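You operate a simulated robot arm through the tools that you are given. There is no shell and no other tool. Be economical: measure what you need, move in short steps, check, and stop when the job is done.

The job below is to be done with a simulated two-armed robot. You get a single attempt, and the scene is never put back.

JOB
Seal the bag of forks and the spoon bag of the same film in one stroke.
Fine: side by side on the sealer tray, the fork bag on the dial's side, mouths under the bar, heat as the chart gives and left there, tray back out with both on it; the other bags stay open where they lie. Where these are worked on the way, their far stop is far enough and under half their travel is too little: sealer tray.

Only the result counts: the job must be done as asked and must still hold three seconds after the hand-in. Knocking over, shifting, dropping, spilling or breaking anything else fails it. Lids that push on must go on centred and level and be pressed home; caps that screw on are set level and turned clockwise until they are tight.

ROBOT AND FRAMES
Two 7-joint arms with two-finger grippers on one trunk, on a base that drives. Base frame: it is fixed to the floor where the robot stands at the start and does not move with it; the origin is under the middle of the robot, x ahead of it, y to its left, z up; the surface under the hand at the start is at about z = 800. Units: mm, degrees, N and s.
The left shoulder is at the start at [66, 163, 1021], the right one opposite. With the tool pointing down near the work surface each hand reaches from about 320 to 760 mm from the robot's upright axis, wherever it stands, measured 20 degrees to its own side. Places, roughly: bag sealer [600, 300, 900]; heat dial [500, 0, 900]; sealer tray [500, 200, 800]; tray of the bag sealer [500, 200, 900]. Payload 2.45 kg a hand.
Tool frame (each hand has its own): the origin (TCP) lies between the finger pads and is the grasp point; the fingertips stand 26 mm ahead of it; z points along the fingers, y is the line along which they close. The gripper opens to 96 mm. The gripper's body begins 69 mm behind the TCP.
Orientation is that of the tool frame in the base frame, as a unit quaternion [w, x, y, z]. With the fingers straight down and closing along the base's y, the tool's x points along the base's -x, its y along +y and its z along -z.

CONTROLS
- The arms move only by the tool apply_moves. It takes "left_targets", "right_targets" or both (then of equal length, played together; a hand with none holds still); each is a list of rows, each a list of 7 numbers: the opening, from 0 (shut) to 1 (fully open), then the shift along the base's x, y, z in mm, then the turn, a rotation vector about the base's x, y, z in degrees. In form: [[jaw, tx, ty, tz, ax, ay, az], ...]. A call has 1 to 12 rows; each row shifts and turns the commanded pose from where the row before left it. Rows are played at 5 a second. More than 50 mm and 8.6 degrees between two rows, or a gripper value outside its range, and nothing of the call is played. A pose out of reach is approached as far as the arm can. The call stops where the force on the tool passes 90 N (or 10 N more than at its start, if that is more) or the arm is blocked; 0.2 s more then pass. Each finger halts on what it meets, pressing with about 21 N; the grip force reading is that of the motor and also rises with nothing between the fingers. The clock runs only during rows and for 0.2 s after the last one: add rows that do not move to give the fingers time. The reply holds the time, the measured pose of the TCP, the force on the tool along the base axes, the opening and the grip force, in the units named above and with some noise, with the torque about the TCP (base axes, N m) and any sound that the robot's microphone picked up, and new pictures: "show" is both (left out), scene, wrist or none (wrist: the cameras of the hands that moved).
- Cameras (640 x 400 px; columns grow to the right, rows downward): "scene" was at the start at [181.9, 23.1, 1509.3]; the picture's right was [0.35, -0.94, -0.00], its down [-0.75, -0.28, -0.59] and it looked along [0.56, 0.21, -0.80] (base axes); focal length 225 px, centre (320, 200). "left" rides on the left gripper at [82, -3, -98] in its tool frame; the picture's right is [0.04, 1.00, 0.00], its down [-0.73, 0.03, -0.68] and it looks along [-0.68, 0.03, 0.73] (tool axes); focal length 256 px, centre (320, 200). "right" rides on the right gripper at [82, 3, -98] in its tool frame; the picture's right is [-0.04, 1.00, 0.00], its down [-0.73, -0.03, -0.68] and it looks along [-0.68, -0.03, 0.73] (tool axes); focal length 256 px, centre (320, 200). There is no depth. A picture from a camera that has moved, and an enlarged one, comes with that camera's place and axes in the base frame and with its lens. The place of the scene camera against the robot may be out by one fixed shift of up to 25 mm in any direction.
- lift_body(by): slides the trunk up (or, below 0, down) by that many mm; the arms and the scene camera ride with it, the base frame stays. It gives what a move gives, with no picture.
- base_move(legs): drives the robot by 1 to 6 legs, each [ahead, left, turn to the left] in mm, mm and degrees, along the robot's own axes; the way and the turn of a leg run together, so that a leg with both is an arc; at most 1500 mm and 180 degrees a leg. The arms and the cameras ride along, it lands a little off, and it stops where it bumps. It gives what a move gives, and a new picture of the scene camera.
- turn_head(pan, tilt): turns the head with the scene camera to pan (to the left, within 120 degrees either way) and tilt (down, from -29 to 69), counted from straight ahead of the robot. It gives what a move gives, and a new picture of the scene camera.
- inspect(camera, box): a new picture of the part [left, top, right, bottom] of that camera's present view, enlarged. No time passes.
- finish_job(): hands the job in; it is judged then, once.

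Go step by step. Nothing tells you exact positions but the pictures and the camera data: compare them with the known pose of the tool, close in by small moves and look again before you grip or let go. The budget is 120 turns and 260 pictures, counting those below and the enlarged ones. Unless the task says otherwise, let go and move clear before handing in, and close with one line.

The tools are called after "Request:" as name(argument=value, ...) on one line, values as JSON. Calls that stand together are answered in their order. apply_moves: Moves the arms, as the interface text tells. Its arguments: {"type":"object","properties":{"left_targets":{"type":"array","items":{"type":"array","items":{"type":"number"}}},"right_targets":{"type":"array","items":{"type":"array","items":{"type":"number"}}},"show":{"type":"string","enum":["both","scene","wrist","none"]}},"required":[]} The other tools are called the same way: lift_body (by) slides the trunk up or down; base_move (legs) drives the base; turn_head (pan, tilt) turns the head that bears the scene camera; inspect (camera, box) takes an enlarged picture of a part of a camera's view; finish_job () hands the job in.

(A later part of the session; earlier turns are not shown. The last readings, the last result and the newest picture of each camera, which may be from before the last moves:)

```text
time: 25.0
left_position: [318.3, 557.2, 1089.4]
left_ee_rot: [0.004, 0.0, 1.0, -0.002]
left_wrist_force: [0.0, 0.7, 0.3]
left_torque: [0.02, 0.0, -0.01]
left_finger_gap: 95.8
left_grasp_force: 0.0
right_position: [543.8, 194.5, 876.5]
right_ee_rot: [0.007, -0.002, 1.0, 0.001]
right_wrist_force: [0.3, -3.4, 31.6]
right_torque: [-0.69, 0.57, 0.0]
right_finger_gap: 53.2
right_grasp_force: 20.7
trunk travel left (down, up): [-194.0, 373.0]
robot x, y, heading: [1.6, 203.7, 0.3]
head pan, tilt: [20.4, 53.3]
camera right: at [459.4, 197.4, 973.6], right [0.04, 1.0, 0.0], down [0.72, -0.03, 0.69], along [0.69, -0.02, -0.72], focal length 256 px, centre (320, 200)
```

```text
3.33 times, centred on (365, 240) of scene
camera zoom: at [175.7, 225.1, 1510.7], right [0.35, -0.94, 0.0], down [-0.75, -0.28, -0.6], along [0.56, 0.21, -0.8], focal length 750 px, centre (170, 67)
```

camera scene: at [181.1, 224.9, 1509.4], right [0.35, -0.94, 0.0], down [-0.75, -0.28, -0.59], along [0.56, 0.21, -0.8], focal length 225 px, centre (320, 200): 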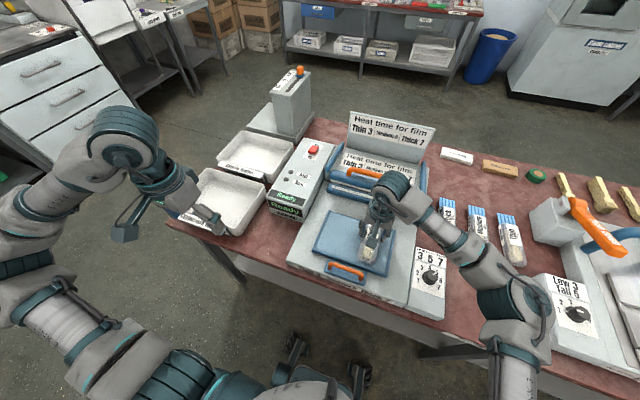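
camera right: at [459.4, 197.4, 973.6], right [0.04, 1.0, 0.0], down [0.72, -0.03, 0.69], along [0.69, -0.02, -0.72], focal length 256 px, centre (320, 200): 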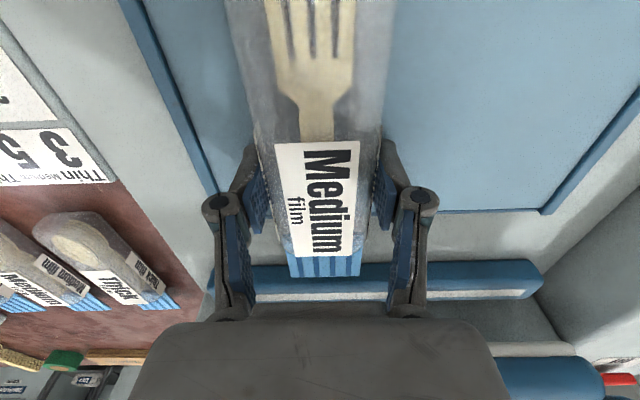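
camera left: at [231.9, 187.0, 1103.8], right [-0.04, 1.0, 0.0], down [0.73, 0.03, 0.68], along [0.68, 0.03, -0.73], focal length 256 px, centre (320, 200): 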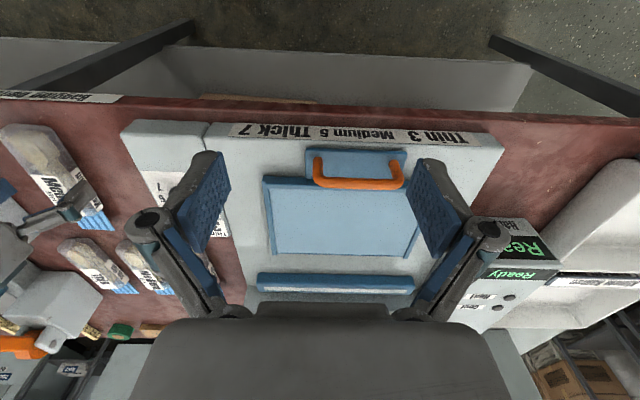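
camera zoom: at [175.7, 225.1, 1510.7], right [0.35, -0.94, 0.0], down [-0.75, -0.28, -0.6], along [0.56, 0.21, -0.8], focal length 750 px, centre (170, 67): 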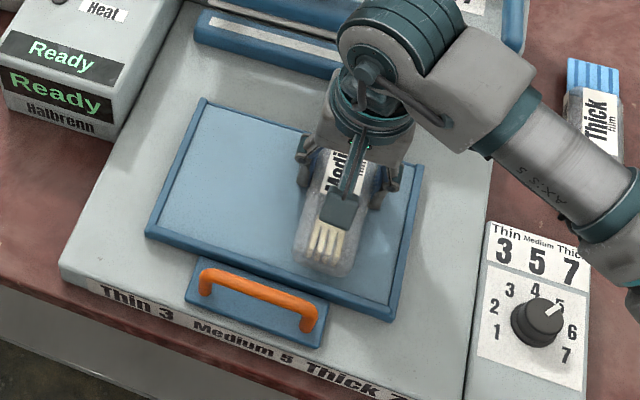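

Contact with the tray floor; the bag end seems about 10 mm short of the near rim. I ease up, slide it back and set down again.

Request:
apply_moves(right_targets=[[0.4, 0, 0, 3, 0, 0, 0], [0.4, -4, -1, 0, 0, 0, 0], [0.4, -4, -1, 0, 0, 0, 0], [0.4, 0, 0, 0, 0, 0, 0]], show="wrist")

Request:
inspect(camera="scene", box=[310, 180, 420, 300])

```text
time: 26.0
left_position: [320.3, 558.5, 1087.4]
left_ee_rot: [0.003, 0.0, 1.0, -0.002]
left_wrist_force: [0.1, 0.6, 0.3]
left_torque: [0.01, -0.03, 0.05]
left_finger_gap: 95.8
left_grasp_force: 0.1
right_position: [537.3, 193.9, 876.6]
right_ee_rot: [0.005, -0.003, 1.0, 0.001]
right_wrist_force: [12.7, 4.8, 31.0]
right_torque: [-0.26, -0.36, 0.09]
right_finger_gap: 53.0
right_grasp_force: 21.2
trunk travel left (down, up): [-194.0, 373.0]
robot x, y, heading: [0.3, 201.0, 0.0]
head pan, tilt: [20.4, 53.3]
camera right: at [452.1, 196.2, 973.9], right [0.04, 1.0, 0.0], down [0.73, -0.03, 0.69], along [0.69, -0.02, -0.73], focal length 256 px, centre (320, 200)
```

right: 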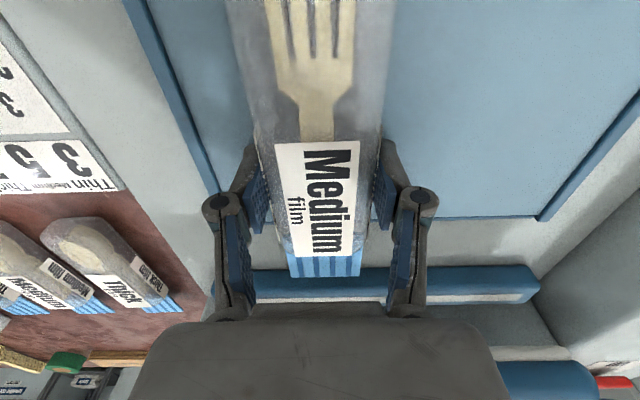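

```text
3.33 times, centred on (365, 240) of scene
camera zoom: at [178.5, 228.3, 1509.9], right [0.35, -0.94, 0.0], down [-0.75, -0.28, -0.59], along [0.56, 0.21, -0.8], focal length 750 px, centre (170, 67)
```

zoom: 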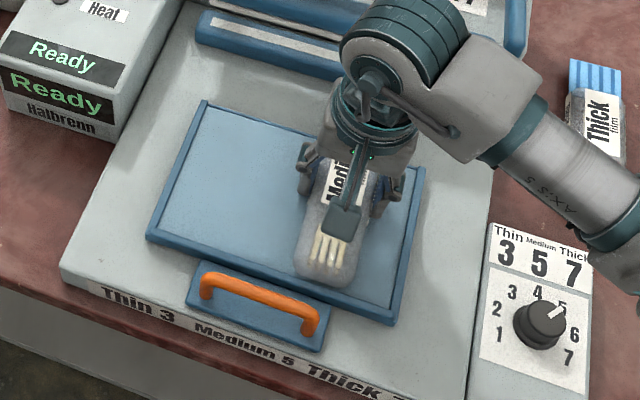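

Request:
apply_moves(right_targets=[[0.4, 0, 0, 2, 0, 0, 0], [0.4, -3, 0, 0, 0, 0, 0], [0.4, 0, 0, 0, 0, 0, 0]], show="none")

Request:
inspect(camera="scene", box=[310, 180, 420, 300])

```text
time: 26.8
left_position: [322.1, 556.9, 1085.3]
left_ee_rot: [0.002, -0.001, 1.0, -0.002]
left_wrist_force: [0.0, 0.5, -0.1]
left_torque: [0.0, -0.03, -0.02]
left_finger_gap: 96.1
left_grasp_force: 0.0
right_position: [534.6, 193.0, 878.3]
right_ee_rot: [0.004, -0.001, 1.0, 0.0]
right_wrist_force: [19.1, 6.3, 15.8]
right_torque: [0.26, -0.33, -0.2]
right_finger_gap: 53.1
right_grasp_force: 20.9
trunk travel left (down, up): [-194.0, 373.0]
robot x, y, heading: [-1.2, 198.9, -0.1]
head pan, tilt: [20.4, 53.3]
```

```text
3.33 times, centred on (365, 240) of scene
camera zoom: at [182.5, 228.9, 1509.2], right [0.35, -0.94, 0.0], down [-0.75, -0.28, -0.59], along [0.56, 0.21, -0.81], focal length 750 px, centre (170, 67)
```

zoom: 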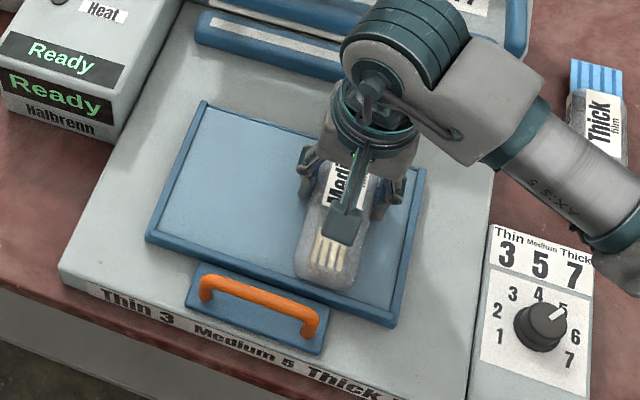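

The bag is up against the near rim (force rises). I release and rise.

Request:
apply_moves(right_targets=[[0.4, 2, 0, 0, 0, 0, 0], [0.7, 0, 0, 0, 0, 0, 0], [0.75, 0, 0, 0, 0, 0, 0], [0.75, 0, 0, 0, 0, 0, 0], [0.75, 0, 0, 30, 0, 0, 0], [0.75, 0, 0, 40, 0, 0, 0], [0.75, -20, 0, 40, 0, 0, 0]])

Request:
inspect(camera="right", box=[180, 0, 480, 260])

```text
time: 28.4
left_position: [319.2, 556.9, 1088.4]
left_ee_rot: [0.004, -0.001, 1.0, -0.002]
left_wrist_force: [-0.3, 0.4, -0.5]
left_torque: [0.01, -0.05, 0.03]
left_finger_gap: 96.1
left_grasp_force: 0.1
right_position: [514.6, 191.1, 988.5]
right_ee_rot: [0.005, -0.002, 1.0, 0.0]
right_wrist_force: [-0.4, -0.2, -0.6]
right_torque: [0.02, -0.02, -0.05]
right_finger_gap: 72.1
right_grasp_force: 0.1
trunk travel left (down, up): [-194.0, 373.0]
robot x, y, heading: [0.4, 201.1, -0.1]
head pan, tilt: [20.4, 53.3]
camera scene: at [179.5, 226.7, 1509.7], right [0.35, -0.94, 0.0], down [-0.75, -0.28, -0.59], along [0.56, 0.21, -0.8], focal length 225 px, centre (320, 200)
camera right: at [431.1, 194.4, 1085.8], right [0.04, 1.0, 0.0], down [0.73, -0.03, 0.69], along [0.68, -0.02, -0.73], focal length 256 px, centre (320, 200)
```

scene: 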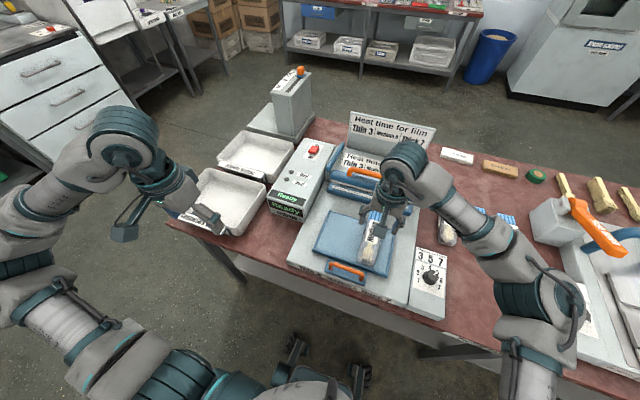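
right: 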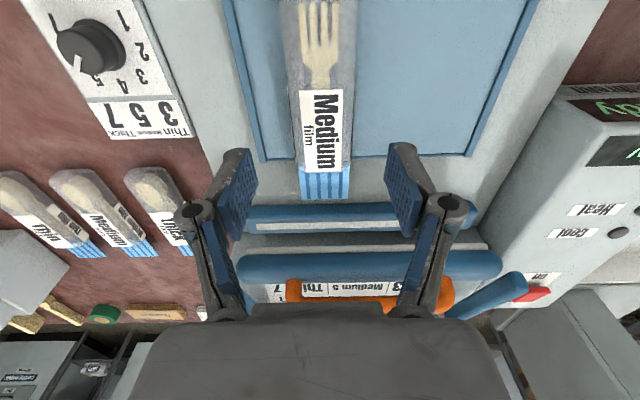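

```text
1.54 times, centred on (330, 130) of right
camera zoom: at [431.1, 194.4, 1085.8], right [0.04, 1.0, 0.0], down [0.73, -0.03, 0.69], along [0.68, -0.02, -0.73], focal length 394 px, centre (305, 308)
```

zoom: 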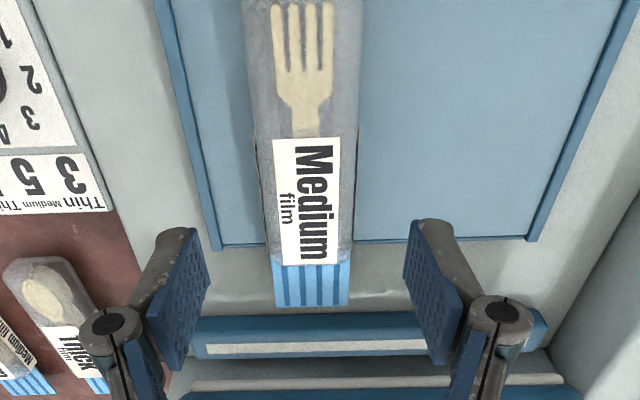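

Fork bag is lying square on the tray with its mouth overhanging. Now I drive back right to fetch the middle (medium) spoon bag.

Request:
base_move(legs=[[0, -260, 0]])

Request:
apply_moves(right_targets=[[1, 25, -12, -20, 0, 0, 0], [1, 25, -12, -20, 0, 0, 0], [1, 25, -12, -20, 0, 0, 0], [1, 25, -12, 0, 0, 0, 0], [1, 25, -12, 0, 0, 0, 0], [1, 25, -12, 0, 0, 0, 0]])

```text
time: 30.3
left_position: [319.8, 312.2, 1082.8]
left_ee_rot: [0.003, -0.003, 1.0, -0.009]
left_wrist_force: [0.2, -0.9, 0.3]
left_torque: [0.02, 0.0, -0.02]
left_finger_gap: 96.0
left_grasp_force: 0.0
right_position: [515.3, -54.6, 986.5]
right_ee_rot: [0.005, -0.004, 1.0, -0.006]
right_wrist_force: [-1.3, 0.4, -0.3]
right_torque: [-0.02, -0.04, -0.02]
right_finger_gap: 72.0
right_grasp_force: 0.1
trunk travel left (down, up): [-194.0, 373.0]
robot x, y, heading: [-0.0, -55.3, 0.1]
head pan, tilt: [20.4, 53.3]
camera scene: at [181.5, -18.1, 1509.0], right [0.35, -0.94, 0.01], down [-0.75, -0.29, -0.59], along [0.56, 0.2, -0.81], focal length 225 px, centre (320, 200)
```

scene: 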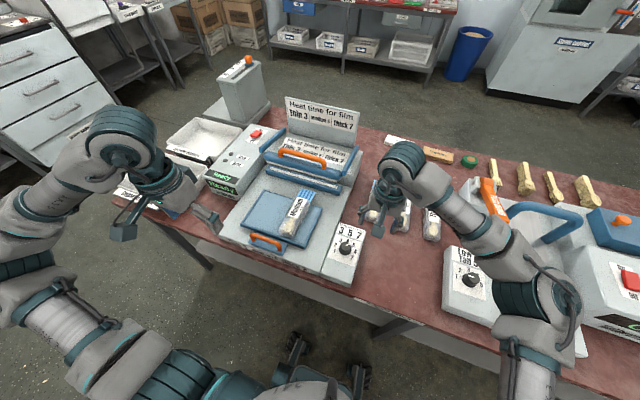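

```text
time: 31.7
left_position: [317.3, 289.3, 1090.1]
left_ee_rot: [0.005, -0.001, 1.0, 0.002]
left_wrist_force: [0.0, -0.1, 0.0]
left_torque: [0.06, -0.01, -0.03]
left_finger_gap: 95.8
left_grasp_force: 0.2
right_position: [661.9, -144.0, 928.3]
right_ee_rot: [0.005, -0.003, 1.0, 0.004]
right_wrist_force: [-0.6, 0.0, 0.6]
right_torque: [-0.03, 0.01, 0.02]
right_finger_gap: 96.3
right_grasp_force: 0.0
trunk travel left (down, up): [-194.0, 373.0]
robot x, y, heading: [-0.3, -59.8, -0.1]
head pan, tilt: [20.4, 53.3]
camera scene: at [182.9, -47.0, 1509.4], right [0.35, -0.94, -0.01], down [-0.75, -0.28, -0.6], along [0.56, 0.21, -0.8], focal length 225 px, centre (320, 200)
camera right: at [579.3, -143.5, 1025.4], right [0.03, 1.0, 0.01], down [0.73, -0.03, 0.69], along [0.69, -0.02, -0.73], focal length 256 px, centre (320, 200)
```

scene: 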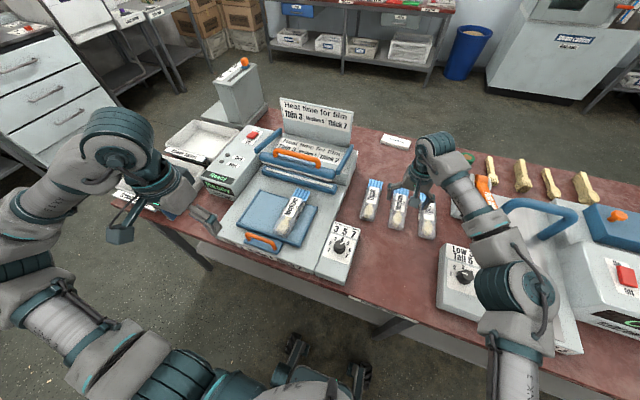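
right: 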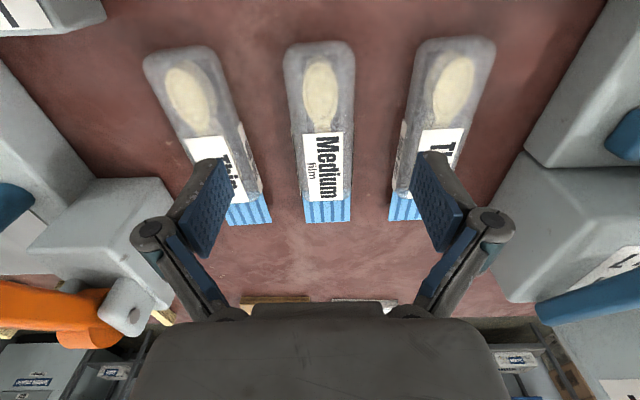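

Middle bag: bottom at x≈624, mouth ≈827, y≈−142.5; neighbours leave about 40 mm each side. I narrow the opening to 0.8 and go down at x≈713.

Request:
apply_moves(right_targets=[[0.8, 25, 1, 0, 0, 0, 0], [0.8, 26, 0.5, 0, 0, 0, 0], [0.8, 0, 0, -30, 0, 0, 0], [0.8, 0, 0, -30, 0, 0, 0], [0.8, 0, 0, 0, 0, 0, 0]], show="wrist")

```text
time: 32.9
left_position: [316.3, 308.3, 1086.9]
left_ee_rot: [0.005, -0.004, 1.0, -0.005]
left_wrist_force: [-0.2, 1.7, 0.5]
left_torque: [-0.06, 0.0, 0.0]
left_finger_gap: 96.2
left_grasp_force: 0.0
right_position: [700.7, -129.5, 871.1]
right_ee_rot: [0.006, -0.004, 1.0, -0.003]
right_wrist_force: [0.1, 0.6, -0.3]
right_torque: [-0.04, -0.02, 0.0]
right_finger_gap: 76.8
right_grasp_force: 0.1
right hand out of reach, approached as far as the arm can: row 2
trunk travel left (down, up): [-194.0, 373.0]
robot x, y, heading: [3.3, -53.3, 0.3]
head pan, tilt: [20.4, 53.3]
camera right: at [616.9, -126.5, 967.4], right [0.03, 1.0, -0.01], down [0.73, -0.02, 0.69], along [0.69, -0.03, -0.73], focal length 256 px, centre (320, 200)
```

right: 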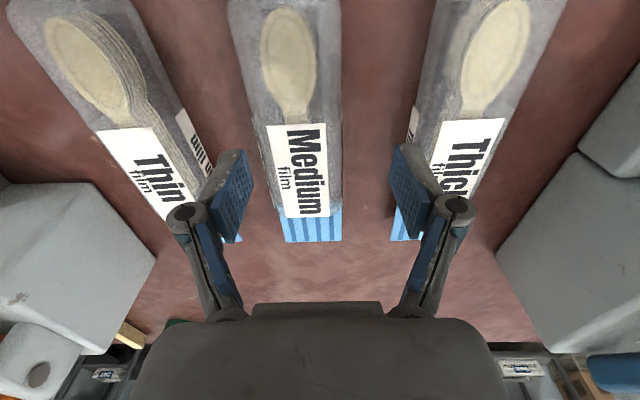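

The reach is at its end (x≈701) and the body sways slightly; I let it settle and look again.

Request:
apply_moves(right_targets=[[0.8, -4, 0, 0, 0, 0, 0], [0.8, 0, 0, 0, 0, 0, 0], [0.8, 0, 0, 0, 0, 0, 0], [0.8, 0, 0, 0, 0, 0, 0], [0.8, 0, 0, 0, 0, 0, 0], [0.8, 0, 0, 0, 0, 0, 0], [0.8, 0, 0, 0, 0, 0, 0], [0.8, 0, 0, 0, 0, 0, 0]], show="wrist")

```text
time: 34.7
left_position: [317.8, 306.4, 1086.4]
left_ee_rot: [0.004, -0.002, 1.0, -0.005]
left_wrist_force: [1.5, 0.5, -0.2]
left_torque: [-0.01, 0.04, 0.0]
left_finger_gap: 95.8
left_grasp_force: 0.1
right_position: [697.2, -132.0, 869.5]
right_ee_rot: [0.007, -0.004, 1.0, -0.002]
right_wrist_force: [-1.1, 0.8, 0.2]
right_torque: [-0.06, 0.0, 0.0]
right_finger_gap: 76.7
right_grasp_force: 0.0
trunk travel left (down, up): [-194.0, 373.0]
robot x, y, heading: [-2.8, -53.0, 0.1]
head pan, tilt: [20.4, 53.3]
camera right: at [613.0, -129.1, 966.9], right [0.03, 1.0, -0.01], down [0.73, -0.02, 0.69], along [0.69, -0.03, -0.73], focal length 256 px, centre (320, 200)
```

right: 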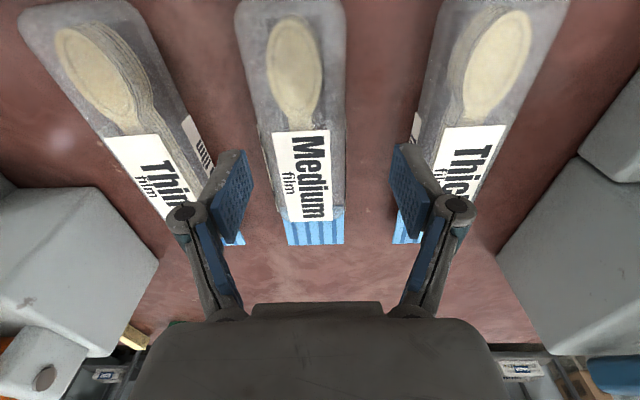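

The hand sits about 11.5 mm left of the bag axis; I correct, then check.

Request:
apply_moves(right_targets=[[0.8, 0, -6, 0, 0, 0, 0], [0.8, 0, -5.5, 0, 0, 0, 0.8], [0.8, 0, 0, 0, 0, 0, 0], [0.8, 0, 0, 0, 0, 0, 0], [0.8, 0, 0, 0, 0, 0, 0]], show="wrist")

```text
time: 35.9
left_position: [317.6, 299.2, 1089.7]
left_ee_rot: [0.005, -0.002, 1.0, -0.002]
left_wrist_force: [0.3, 0.1, -0.2]
left_torque: [-0.01, -0.02, 0.03]
left_finger_gap: 95.9
left_grasp_force: 0.0
right_position: [696.3, -152.1, 870.9]
right_ee_rot: [0.007, -0.009, 1.0, 0.001]
right_wrist_force: [-0.2, -0.3, -0.2]
right_torque: [0.0, 0.03, -0.01]
right_finger_gap: 76.8
right_grasp_force: 0.0
trunk travel left (down, up): [-194.0, 373.0]
robot x, y, heading: [-0.5, -57.3, 0.1]
head pan, tilt: [20.4, 53.3]
camera right: at [613.1, -149.5, 966.0], right [0.02, 1.0, 0.0], down [0.73, -0.02, 0.69], along [0.69, -0.01, -0.73], focal length 256 px, centre (320, 200)
```

right: 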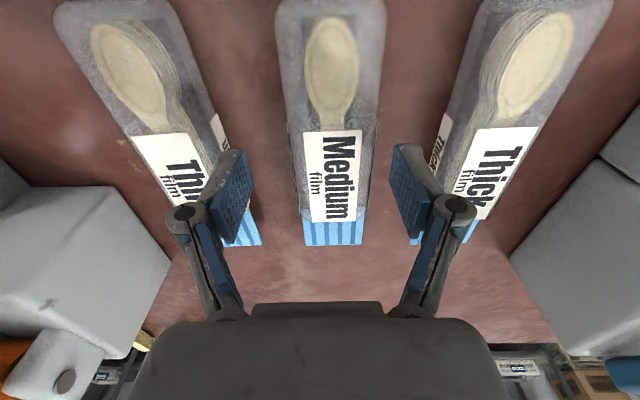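

Request:
apply_moves(right_targets=[[0.8, 0, 0, 0, 0, 0, 0], [0.8, 0, 0, 0, 0, 0, 0], [0.8, 0, 0, 0, 0, 0, 0], [0.8, 0, 0, 0, 0, 0, 0], [0.8, 0, 0, 0, 0, 0, 0]], show="none")

Request:
apply_moves(right_targets=[[0.8, 0, 0, 0, 0, 0, 0], [0.8, 0, 0, 0, 0, 0, 0], [0.8, 0, 0, 0, 0, 0, 0]], show="none")

Request:
apply_moves(right_targets=[[0.8, 0, 0, 0, 0, 0, 0], [0.8, 0, 0, 0, 0, 0, 0], [0.8, 0, 0, 0, 0, 0, 0], [0.8, 0, 0, 0, 0, 0, 0]], show="none")

```text
time: 37.1
left_position: [316.5, 301.0, 1087.1]
left_ee_rot: [0.005, -0.003, 1.0, -0.003]
left_wrist_force: [1.1, 0.3, 0.4]
left_torque: [-0.02, 0.0, -0.02]
left_finger_gap: 96.0
left_grasp_force: 0.1
right_position: [696.6, -149.3, 869.0]
right_ee_rot: [0.006, -0.01, 1.0, -0.001]
right_wrist_force: [-0.1, 0.2, 0.4]
right_torque: [0.03, -0.02, 0.0]
right_finger_gap: 76.8
right_grasp_force: 0.0
trunk travel left (down, up): [-194.0, 373.0]
robot x, y, heading: [-3.4, -57.5, -0.2]
head pan, tilt: [20.4, 53.3]
```

```text
time: 37.9
left_position: [316.3, 300.6, 1089.2]
left_ee_rot: [0.005, -0.002, 1.0, -0.002]
left_wrist_force: [-0.1, -1.2, 0.3]
left_torque: [0.02, -0.01, 0.01]
left_finger_gap: 96.0
left_grasp_force: 0.0
right_position: [695.9, -147.9, 869.8]
right_ee_rot: [0.005, -0.01, 1.0, 0.0]
right_wrist_force: [-0.7, -0.9, -0.4]
right_torque: [0.03, 0.0, 0.01]
right_finger_gap: 76.8
right_grasp_force: 0.1
trunk travel left (down, up): [-194.0, 373.0]
robot x, y, heading: [1.7, -58.3, 0.0]
head pan, tilt: [20.4, 53.3]
```

```text
time: 38.9
left_position: [317.1, 300.7, 1088.4]
left_ee_rot: [0.004, -0.002, 1.0, -0.003]
left_wrist_force: [-0.2, 0.3, 0.1]
left_torque: [0.01, 0.04, 0.0]
left_finger_gap: 96.1
left_grasp_force: 0.0
right_position: [696.9, -148.5, 868.5]
right_ee_rot: [0.006, -0.011, 1.0, 0.0]
right_wrist_force: [0.6, 0.3, 1.3]
right_torque: [0.03, 0.03, -0.05]
right_finger_gap: 76.7
right_grasp_force: 0.1
trunk travel left (down, up): [-194.0, 373.0]
robot x, y, heading: [1.8, -56.6, 0.2]
head pan, tilt: [20.4, 53.3]
```

Settled at y −148.5; bag axis −143.5. I shift 5 mm and settle, then look.

Request:
apply_moves(right_targets=[[0.8, 0, 2, 0, 0, 0, 0], [0.8, 0, 2, 0, 0, 0, 0], [0.8, 0, 1, 0, 0, 0, 0], [0.8, 0, 0, -5, 0, 0, 0], [0.8, 0, 0, -5, 0, 0, 0], [0.8, 0, 0, 0, 0, 0, 0], [0.8, 0, 0, 0, 0, 0, 0], [0.8, 0, 0, 0, 0, 0, 0], [0.8, 0, 0, 0, 0, 0, 0]], show="wrist")

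```text
time: 40.9
left_position: [316.9, 300.3, 1088.7]
left_ee_rot: [0.004, -0.003, 1.0, -0.002]
left_wrist_force: [0.0, -0.7, -0.5]
left_torque: [0.02, 0.0, 0.0]
left_finger_gap: 95.8
left_grasp_force: 0.1
right_position: [696.8, -143.1, 859.6]
right_ee_rot: [0.005, -0.01, 1.0, 0.0]
right_wrist_force: [-0.2, -0.1, 0.3]
right_torque: [-0.03, -0.04, -0.01]
right_finger_gap: 76.7
right_grasp_force: 0.1
trunk travel left (down, up): [-194.0, 373.0]
robot x, y, heading: [-2.9, -58.9, -0.2]
head pan, tilt: [20.4, 53.3]
camera right: at [612.9, -141.6, 956.0], right [0.02, 1.0, 0.0], down [0.73, -0.01, 0.69], along [0.69, -0.01, -0.73], focal length 256 px, centre (320, 200)
```

right: 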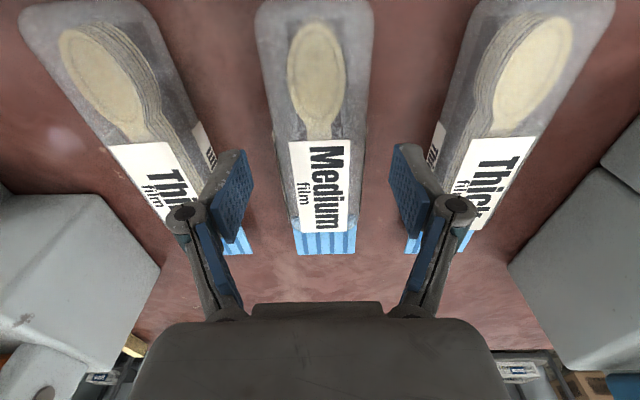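

Well centred with ample gaps at the grip point. Descend and close.

Request:
apply_moves(right_targets=[[0.8, 0, 0, -10, 0, 0, 0], [0.8, 0, 0, -10, 0, 0, 0], [0.8, 0, 0, -8, 0, 0, 0], [0.8, 0, 0, 0, 0, 0, 0], [0.6, 0, 0, 0, 0, 0, 0], [0.5, 0, 0, 0, 0, 0, 0], [0.4, 0, 0, 0, 0, 0, 0], [0.4, 0, 0, 0, 0, 0, 0]], show="wrist")

```text
time: 42.7
left_position: [317.4, 300.1, 1088.9]
left_ee_rot: [0.004, -0.003, 1.0, -0.003]
left_wrist_force: [-0.7, 0.0, 0.2]
left_torque: [-0.01, -0.01, -0.01]
left_finger_gap: 96.2
left_grasp_force: 0.0
right_position: [696.5, -143.4, 831.4]
right_ee_rot: [0.006, -0.01, 1.0, -0.001]
right_wrist_force: [-0.2, -0.5, 0.3]
right_torque: [-0.02, -0.06, 0.02]
right_finger_gap: 52.9
right_grasp_force: 20.6
trunk travel left (down, up): [-194.0, 373.0]
robot x, y, heading: [1.1, -57.0, 0.2]
head pan, tilt: [20.4, 53.3]
camera right: at [612.9, -141.4, 928.1], right [0.02, 1.0, 0.0], down [0.73, -0.01, 0.69], along [0.69, -0.01, -0.73], focal length 256 px, centre (320, 200)
```

right: 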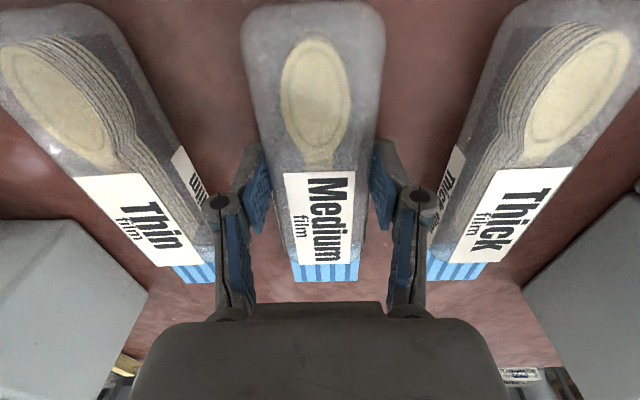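

Gripped. Lift straight up, retract, then settle.

Request:
apply_moves(right_targets=[[0.4, 0, 0, 15, 0, 0, 0], [0.4, 0, 0, 30, 0, 0, 0], [0.4, 0, 0, 40, 0, 0, 0], [0.4, 0, 0, 40, 0, 0, 0], [0.4, -25, 0, 10, 0, 0, 0], [0.4, -40, 0, 0, 0, 0, 0], [0.4, -40, 0, 0, 0, 0, 0], [0.4, -40, 0, 0, 0, 0, 0], [0.4, -25, 0, 0, 0, 0, 0]])

Request:
base_move(legs=[[0, 330, 0]])

```text
time: 44.7
left_position: [316.4, 301.7, 1087.2]
left_ee_rot: [0.004, -0.003, 1.0, -0.002]
left_wrist_force: [1.0, -1.0, -0.3]
left_torque: [-0.02, 0.0, 0.02]
left_finger_gap: 96.0
left_grasp_force: 0.0
right_position: [525.9, -141.4, 967.3]
right_ee_rot: [0.007, -0.01, 1.0, -0.001]
right_wrist_force: [0.4, -0.3, 0.9]
right_torque: [0.01, 0.01, -0.01]
right_finger_gap: 52.8
right_grasp_force: 21.2
trunk travel left (down, up): [-194.0, 373.0]
robot x, y, heading: [-0.4, -55.3, 0.4]
head pan, tilt: [20.4, 53.3]
camera scene: at [181.1, -31.2, 1509.4], right [0.35, -0.94, 0.0], down [-0.75, -0.28, -0.59], along [0.56, 0.21, -0.8], focal length 225 px, centre (320, 200)
camera right: at [441.4, -140.8, 1063.7], right [0.02, 1.0, 0.0], down [0.73, -0.01, 0.69], along [0.69, -0.01, -0.73], focal length 256 px, centre (320, 200)
```

scene: 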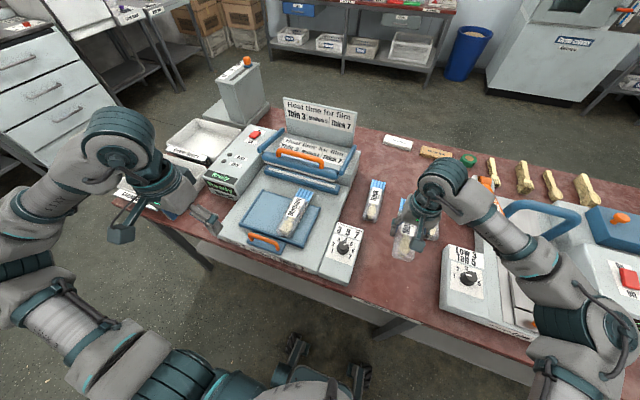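
right: 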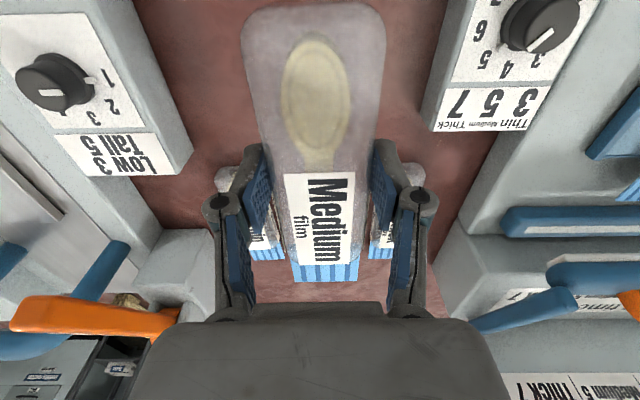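

```text
time: 46.8
left_position: [318.3, 611.1, 1093.0]
left_ee_rot: [0.006, -0.001, 1.0, 0.005]
left_wrist_force: [-0.1, -0.9, 0.5]
left_torque: [0.08, -0.02, 0.0]
left_finger_gap: 96.2
left_grasp_force: 0.1
right_position: [524.8, 168.6, 966.4]
right_ee_rot: [0.005, -0.009, 1.0, 0.006]
right_wrist_force: [-0.1, -1.3, -0.6]
right_torque: [0.09, 0.04, -0.01]
right_finger_gap: 53.0
right_grasp_force: 20.9
trunk travel left (down, up): [-194.0, 373.0]
robot x, y, heading: [-0.8, 269.2, 0.1]
head pan, tilt: [20.4, 53.3]
camera scene: at [181.3, 268.0, 1509.6], right [0.35, -0.94, -0.02], down [-0.75, -0.27, -0.6], along [0.56, 0.22, -0.8], focal length 225 px, centre (320, 200)
```

scene: 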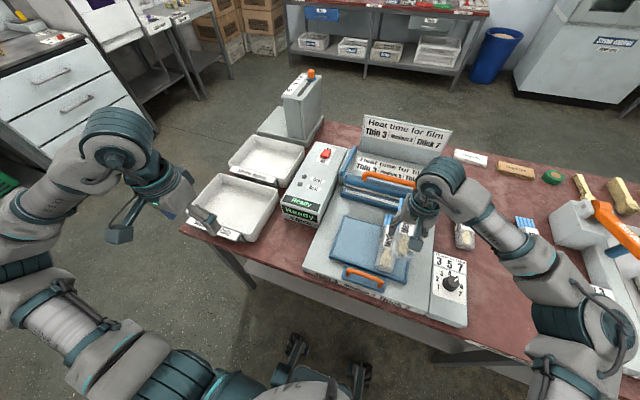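

Now over to y≈283 at height and settle.

Request:
apply_moves(right_targets=[[0.4, 0, 20, 0, 0, 0, -0.8], [0.4, 0, 25, 0, 0, 0, 0], [0.4, 0, 25, 0, 0, 0, 0], [0.4, 0, 25, -10, 0, 0, 0], [0.4, 0, 15, -10, 0, 0, 0], [0.4, 0, 5, -10, 0, 0, 0], [0.4, 0, 0, 0, 0, 0, 0], [0.4, 0, 0, 0, 0, 0, 0], [0.4, 0, 0, 0, 0, 0, 0], [0.4, 0, 0, 0, 0, 0, 0], [0.4, 0, 0, 0, 0, 0, 0]])

Request:
inspect(camera="scene", box=[310, 170, 440, 300])

```text
time: 49.2
left_position: [314.5, 613.0, 1093.5]
left_ee_rot: [0.007, 0.001, 1.0, 0.004]
left_wrist_force: [0.3, -0.2, 0.2]
left_torque: [0.02, 0.01, 0.0]
left_finger_gap: 96.0
left_grasp_force: 0.1
right_position: [523.5, 285.1, 938.9]
right_ee_rot: [0.007, -0.001, 1.0, 0.003]
right_wrist_force: [0.1, -0.5, 0.3]
right_torque: [0.04, 0.05, -0.02]
right_finger_gap: 53.2
right_grasp_force: 21.1
trunk travel left (down, up): [-194.0, 373.0]
robot x, y, heading: [-1.1, 262.5, -0.0]
head pan, tilt: [20.4, 53.3]
camera scene: at [181.3, 275.8, 1509.6], right [0.35, -0.94, -0.01], down [-0.75, -0.28, -0.6], along [0.56, 0.21, -0.8], focal length 225 px, centre (320, 200)
camera right: at [438.3, 286.9, 1035.1], right [0.04, 1.0, 0.01], down [0.72, -0.03, 0.69], along [0.69, -0.02, -0.72], focal length 256 px, centre (320, 200)
```

scene: 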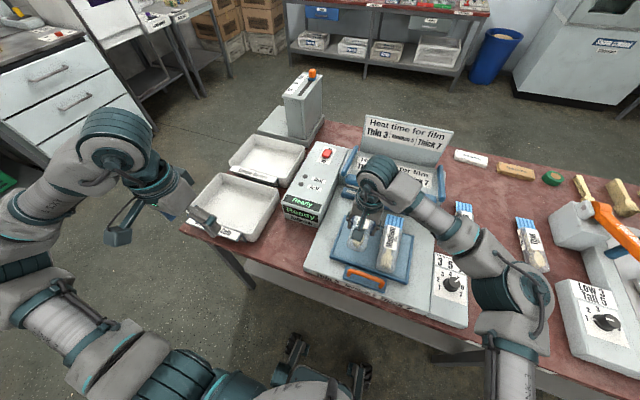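
right: 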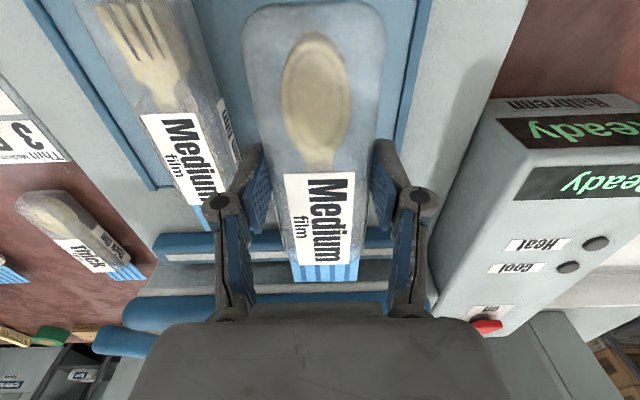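

```text
3.08 times, centred on (375, 235) of scene
camera zoom: at [181.3, 275.8, 1509.6], right [0.35, -0.94, -0.01], down [-0.75, -0.28, -0.6], along [0.56, 0.21, -0.8], focal length 692 px, centre (151, 92)
```

zoom: 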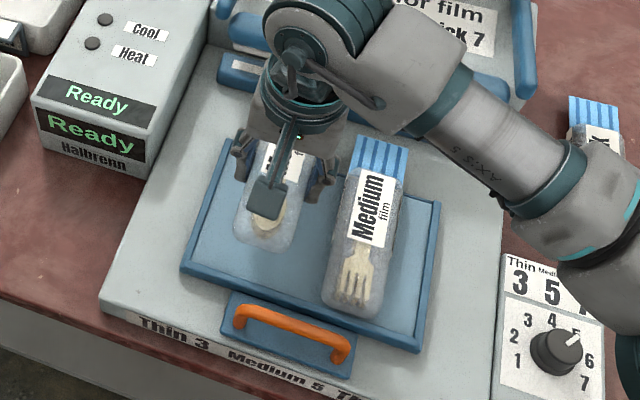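

Lower near the tray.

Request:
apply_moves(right_targets=[[0.4, 1, 0, -15, 0, 0, 0], [0.4, 1, 0, -15, 0, 0, 0], [0.4, 0, 0, -15, 0, 0, 0], [0.4, 0, 0, -8, 0, 0, 0], [0.4, 0, 0, 0, 0, 0, 0], [0.4, 0, 0, 0, 0, 0, 0], [0.4, 0, 0, 0, 0, 0, 0]], show="wrist")

Request:
inspect(camera="scene", box=[310, 170, 440, 300])

```text
time: 50.8
left_position: [314.0, 619.5, 1090.5]
left_ee_rot: [0.006, -0.001, 1.0, 0.001]
left_wrist_force: [-0.7, 0.0, -0.6]
left_torque: [0.04, 0.03, -0.01]
left_finger_gap: 96.0
left_grasp_force: 0.2
right_position: [525.5, 291.4, 885.0]
right_ee_rot: [0.007, -0.002, 1.0, 0.001]
right_wrist_force: [0.0, -0.9, -0.4]
right_torque: [-0.01, 0.03, -0.02]
right_finger_gap: 52.9
right_grasp_force: 20.9
trunk travel left (down, up): [-194.0, 373.0]
robot x, y, heading: [1.9, 265.1, -0.0]
head pan, tilt: [20.4, 53.3]
camera right: at [440.1, 292.9, 982.1], right [0.04, 1.0, 0.0], down [0.72, -0.03, 0.69], along [0.69, -0.02, -0.72], focal length 256 px, centre (320, 200)
```

right: 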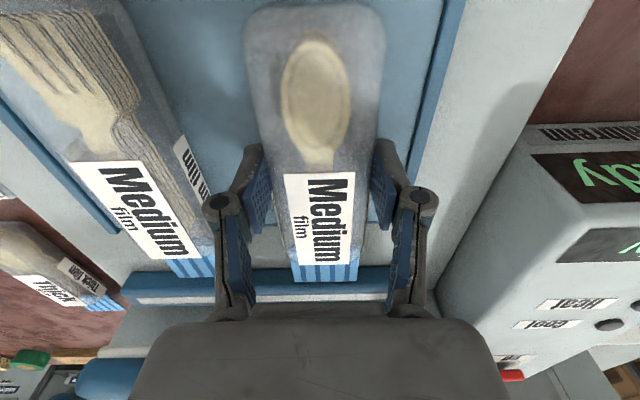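

```text
3.08 times, centred on (375, 235) of scene
camera zoom: at [181.3, 287.2, 1509.4], right [0.35, -0.94, 0.0], down [-0.75, -0.28, -0.59], along [0.56, 0.21, -0.8], focal length 692 px, centre (151, 92)
```

zoom: 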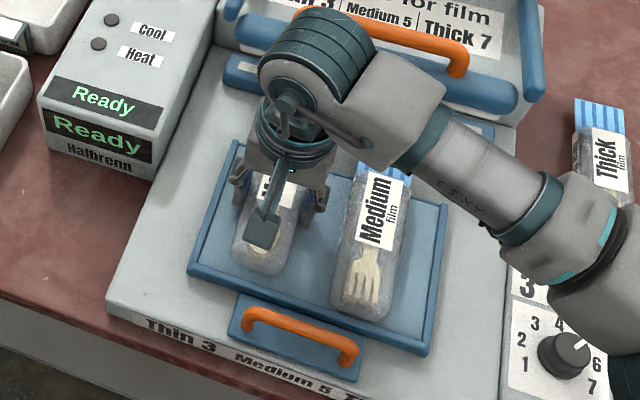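

Request:
apply_moves(right_targets=[[0.4, 0, -3, -3, 0, 0, 0], [0.4, 0, 0, -3, 0, 0, 0], [0.4, -3, 0, 0, 0, 0, 0], [0.4, -2, 0, 0, 0, 0, 0], [0.4, 0, 0, 0, 0, 0, 0], [0.4, 0, 0, 0, 0, 0, 0]], show="wrist")

Request:
inspect(camera="scene", box=[310, 190, 420, 300])

```text
time: 52.2
left_position: [313.0, 630.4, 1087.9]
left_ee_rot: [0.007, -0.001, 1.0, -0.005]
left_wrist_force: [-0.1, -0.3, -0.2]
left_torque: [0.02, -0.01, 0.0]
left_finger_gap: 96.2
left_grasp_force: 0.1
right_position: [518.4, 296.8, 879.6]
right_ee_rot: [0.007, -0.002, 1.0, -0.004]
right_wrist_force: [-0.1, -3.8, 10.3]
right_torque: [-0.04, 0.03, 0.01]
right_finger_gap: 53.0
right_grasp_force: 21.0
trunk travel left (down, up): [-194.0, 373.0]
robot x, y, heading: [4.3, 266.6, 0.2]
head pan, tilt: [20.4, 53.3]
camera right: at [434.4, 300.4, 976.5], right [0.04, 1.0, -0.01], down [0.72, -0.02, 0.69], along [0.69, -0.03, -0.72], focal length 256 px, centre (320, 200)
```

right: 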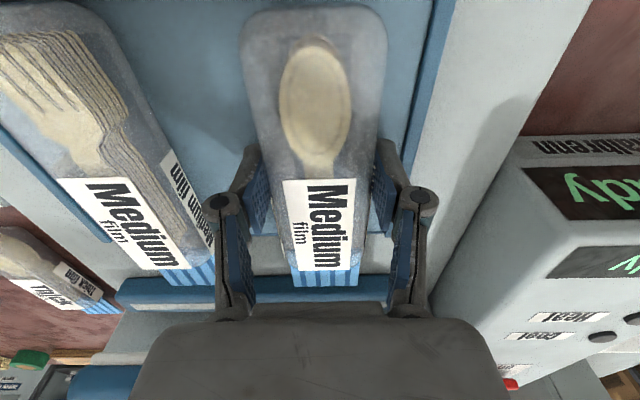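

```text
3.64 times, centred on (365, 245) of scene
camera zoom: at [179.4, 295.3, 1509.6], right [0.35, -0.94, 0.0], down [-0.75, -0.28, -0.59], along [0.56, 0.21, -0.8], focal length 818 px, centre (156, 36)
```

zoom: 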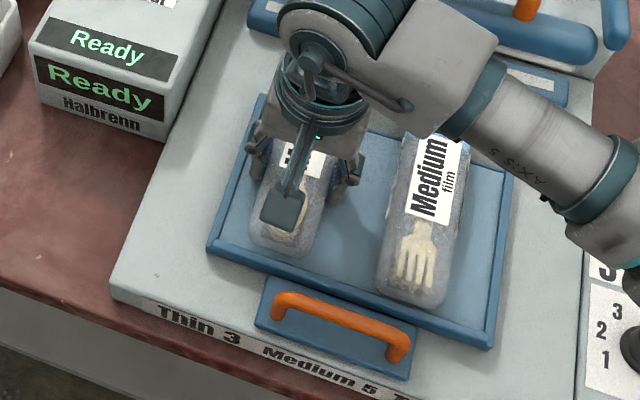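

The body is still swaying; I lift 3 mm and let it settle.

Request:
apply_moves(right_targets=[[0.4, 0, 0, 4, 0, 0, 0], [0.4, 0, 0, 0, 0, 0, 0], [0.4, 0, 0, 0, 0, 0, 0], [0.4, 0, 0, 0, 0, 0, 0], [0.4, 0, 0, 0, 0, 0, 0], [0.4, 0, 0, 0, 0, 0, 0], [0.4, 0, 0, 0, 0, 0, 0], [0.4, 0, 0, 0, 0, 0, 0], [0.4, 0, 0, 0, 0, 0, 0], [0.4, 0, 0, 0, 0, 0, 0]], show="none")

Request:
apply_moves(right_targets=[[0.4, 0, 0, 0, 0, 0, 0], [0.4, 0, 0, 0, 0, 0, 0], [0.4, 0, 0, 0, 0, 0, 0], [0.4, 0, 0, 0, 0, 0, 0], [0.4, 0, 0, 0, 0, 0, 0]], show="none")

```text
time: 54.4
left_position: [313.5, 628.2, 1089.8]
left_ee_rot: [0.006, -0.001, 1.0, -0.003]
left_wrist_force: [0.1, -0.9, -0.1]
left_torque: [0.03, 0.02, 0.01]
left_finger_gap: 95.8
left_grasp_force: 0.0
right_position: [518.0, 295.3, 883.4]
right_ee_rot: [0.006, -0.002, 1.0, -0.002]
right_wrist_force: [0.8, -0.6, -0.2]
right_torque: [0.0, 0.0, -0.01]
right_finger_gap: 53.0
right_grasp_force: 20.9
trunk travel left (down, up): [-194.0, 373.0]
robot x, y, heading: [-1.0, 267.5, 0.2]
head pan, tilt: [20.4, 53.3]
```

```text
time: 55.6
left_position: [312.8, 626.8, 1088.6]
left_ee_rot: [0.007, -0.001, 1.0, -0.002]
left_wrist_force: [-0.7, 0.1, 0.0]
left_torque: [0.02, -0.03, 0.05]
left_finger_gap: 95.8
left_grasp_force: 0.1
right_position: [520.6, 295.0, 882.5]
right_ee_rot: [0.007, -0.002, 1.0, -0.002]
right_wrist_force: [-0.1, 0.3, 0.1]
right_torque: [-0.03, 0.0, 0.02]
right_finger_gap: 53.0
right_grasp_force: 21.3
trunk travel left (down, up): [-194.0, 373.0]
robot x, y, heading: [0.0, 264.8, -0.2]
head pan, tilt: [20.4, 53.3]
```

Settled. Shift to y≈286, lower, and nudge back against the rim.

Request:
apply_moves(right_targets=[[0.4, 2, -2, 0, 0, 0, 0], [0.4, 0, -3, 0, 0, 0, 0], [0.4, 0, -3, 0, 0, 0, 0], [0.4, 0, -1, 0, 0, 0, 0], [0.4, 0, 0, 0, 0, 0, 0], [0.4, 0, 0, 0, 0, 0, 0], [0.4, 0, 0, -2, 0, 0, 0], [0.4, 0, 0, -2, 0, 0, 0], [0.4, -2, 0, 0, 0, 0, 0], [0.4, -2, 0, 0, 0, 0, 0], [0.4, -2, 0, 0, 0, 0, 0]], show="wrist")

Request:
inspect(camera="scene", box=[310, 190, 420, 300])

```text
time: 58.0
left_position: [313.7, 627.3, 1089.1]
left_ee_rot: [0.007, -0.001, 1.0, -0.002]
left_wrist_force: [0.3, 0.0, -0.2]
left_torque: [0.03, -0.01, -0.03]
left_finger_gap: 96.2
left_grasp_force: 0.1
right_position: [515.2, 284.9, 879.4]
right_ee_rot: [0.008, -0.001, 1.0, -0.002]
right_wrist_force: [2.0, 0.2, 6.6]
right_torque: [-0.07, -0.03, 0.0]
right_finger_gap: 52.9
right_grasp_force: 21.1
trunk travel left (down, up): [-194.0, 373.0]
robot x, y, heading: [0.0, 265.4, 0.1]
head pan, tilt: [20.4, 53.3]
camera right: at [431.1, 289.3, 976.5], right [0.04, 1.0, 0.0], down [0.72, -0.02, 0.69], along [0.69, -0.03, -0.72], focal length 256 px, centre (320, 200)
```

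right: 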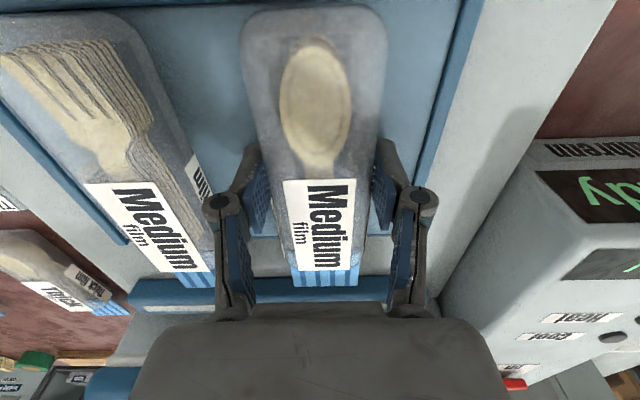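

```text
3.64 times, centred on (365, 245) of scene
camera zoom: at [180.6, 293.2, 1509.5], right [0.35, -0.94, 0.0], down [-0.75, -0.28, -0.59], along [0.56, 0.21, -0.8], focal length 818 px, centre (156, 36)
```

zoom: 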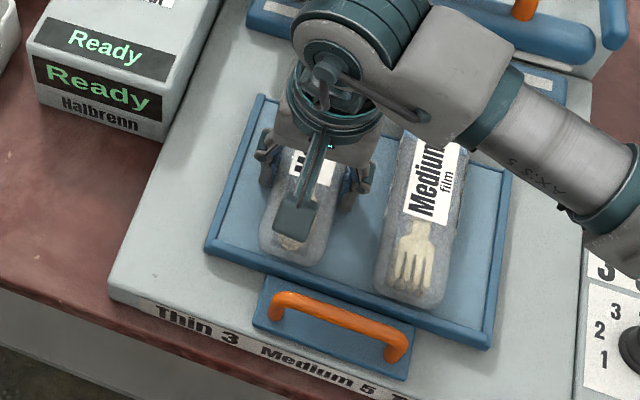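

Request:
apply_moves(right_targets=[[0.4, -2, 0, 0, 0, 0, 0], [0.4, -2, 0, 0, 0, 0, 0], [0.4, 0, 0, 0, 0, 0, 0]], show="none")

Request:
inspect(camera="scene", box=[310, 190, 420, 300])

```text
time: 58.8
left_position: [314.2, 627.9, 1089.4]
left_ee_rot: [0.006, -0.001, 1.0, -0.002]
left_wrist_force: [0.1, 0.8, 0.2]
left_torque: [0.04, 0.0, 0.01]
left_finger_gap: 96.1
left_grasp_force: 0.1
right_position: [511.6, 285.6, 878.6]
right_ee_rot: [0.007, -0.002, 1.0, -0.002]
right_wrist_force: [11.9, 0.0, 5.5]
right_torque: [-0.02, -0.35, -0.06]
right_finger_gap: 53.0
right_grasp_force: 20.7
trunk travel left (down, up): [-194.0, 373.0]
robot x, y, heading: [-1.4, 270.2, 0.1]
head pan, tilt: [20.4, 53.3]
```

```text
3.64 times, centred on (365, 245) of scene
camera zoom: at [182.5, 293.4, 1509.2], right [0.35, -0.94, 0.0], down [-0.75, -0.28, -0.59], along [0.56, 0.21, -0.81], focal length 818 px, centre (156, 36)
```

zoom: 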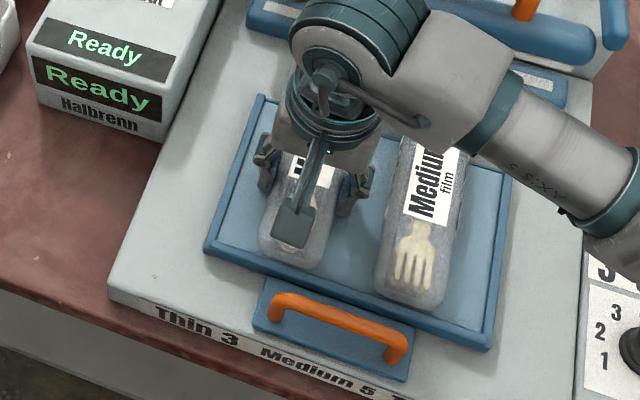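

Force on x rose to 12 N: it's against the rim. Release and rise, then look at both.

Request:
apply_moves(right_targets=[[0.4, 1, 0, 0, 0, 0, 0], [0.65, 0, 0, 0, 0, 0, 0], [0.7, 0, 0, 0, 0, 0, 0], [0.7, 0, 0, 0, 0, 0, 0], [0.7, 0, 0, 20, 0, 0, 0], [0.7, 0, 0, 40, 0, 0, 0], [0.7, 0, 0, 40, 0, 0, 0], [0.7, 0, 0, 40, 0, 0, 0]])

Request:
inspect(camera="right", box=[140, 0, 480, 280])

```text
time: 60.6
left_position: [312.6, 628.4, 1088.5]
left_ee_rot: [0.007, -0.001, 1.0, -0.003]
left_wrist_force: [-0.3, 0.3, -0.5]
left_torque: [-0.02, -0.02, 0.01]
left_finger_gap: 96.1
left_grasp_force: 0.1
right_position: [511.2, 287.5, 1020.5]
right_ee_rot: [0.008, -0.002, 1.0, -0.003]
right_wrist_force: [0.5, 0.7, -0.5]
right_torque: [0.03, 0.0, -0.01]
right_finger_gap: 67.2
right_grasp_force: 0.1
trunk travel left (down, up): [-194.0, 373.0]
robot x, y, heading: [-1.0, 270.2, 0.1]
head pan, tilt: [20.4, 53.3]
camera scene: at [179.9, 293.9, 1509.5], right [0.35, -0.94, 0.0], down [-0.75, -0.28, -0.59], along [0.56, 0.21, -0.8], focal length 225 px, centre (320, 200)
camera right: at [427.3, 289.8, 1116.9], right [0.04, 1.0, 0.0], down [0.72, -0.02, 0.69], along [0.69, -0.03, -0.72], focal length 256 px, centre (320, 200)
```

scene: 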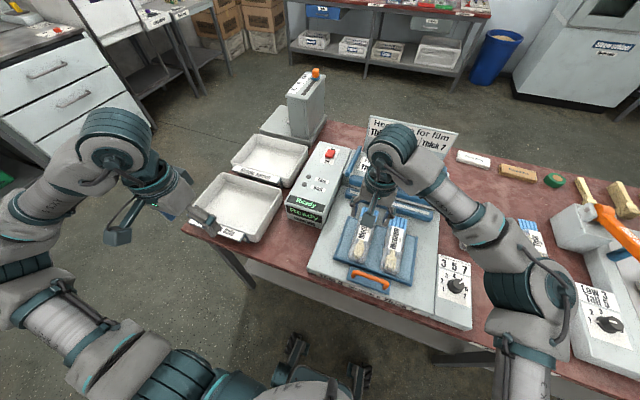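
right: 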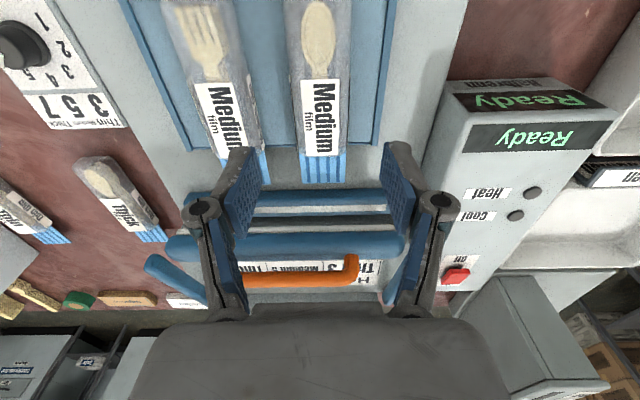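

```text
1.43 times, centred on (310, 140) of right
camera zoom: at [427.3, 289.8, 1116.9], right [0.04, 1.0, 0.0], down [0.72, -0.02, 0.69], along [0.69, -0.03, -0.72], focal length 366 px, centre (334, 286)
```

zoom: 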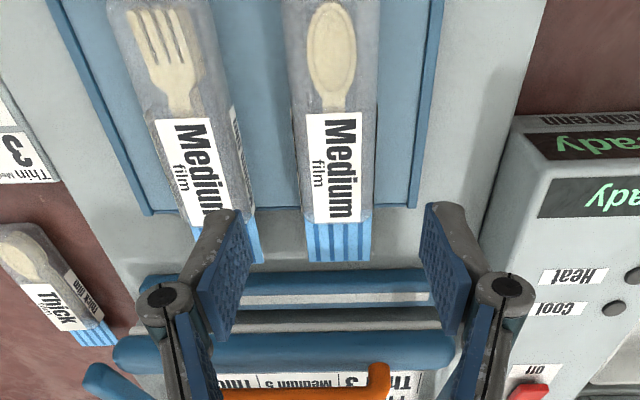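

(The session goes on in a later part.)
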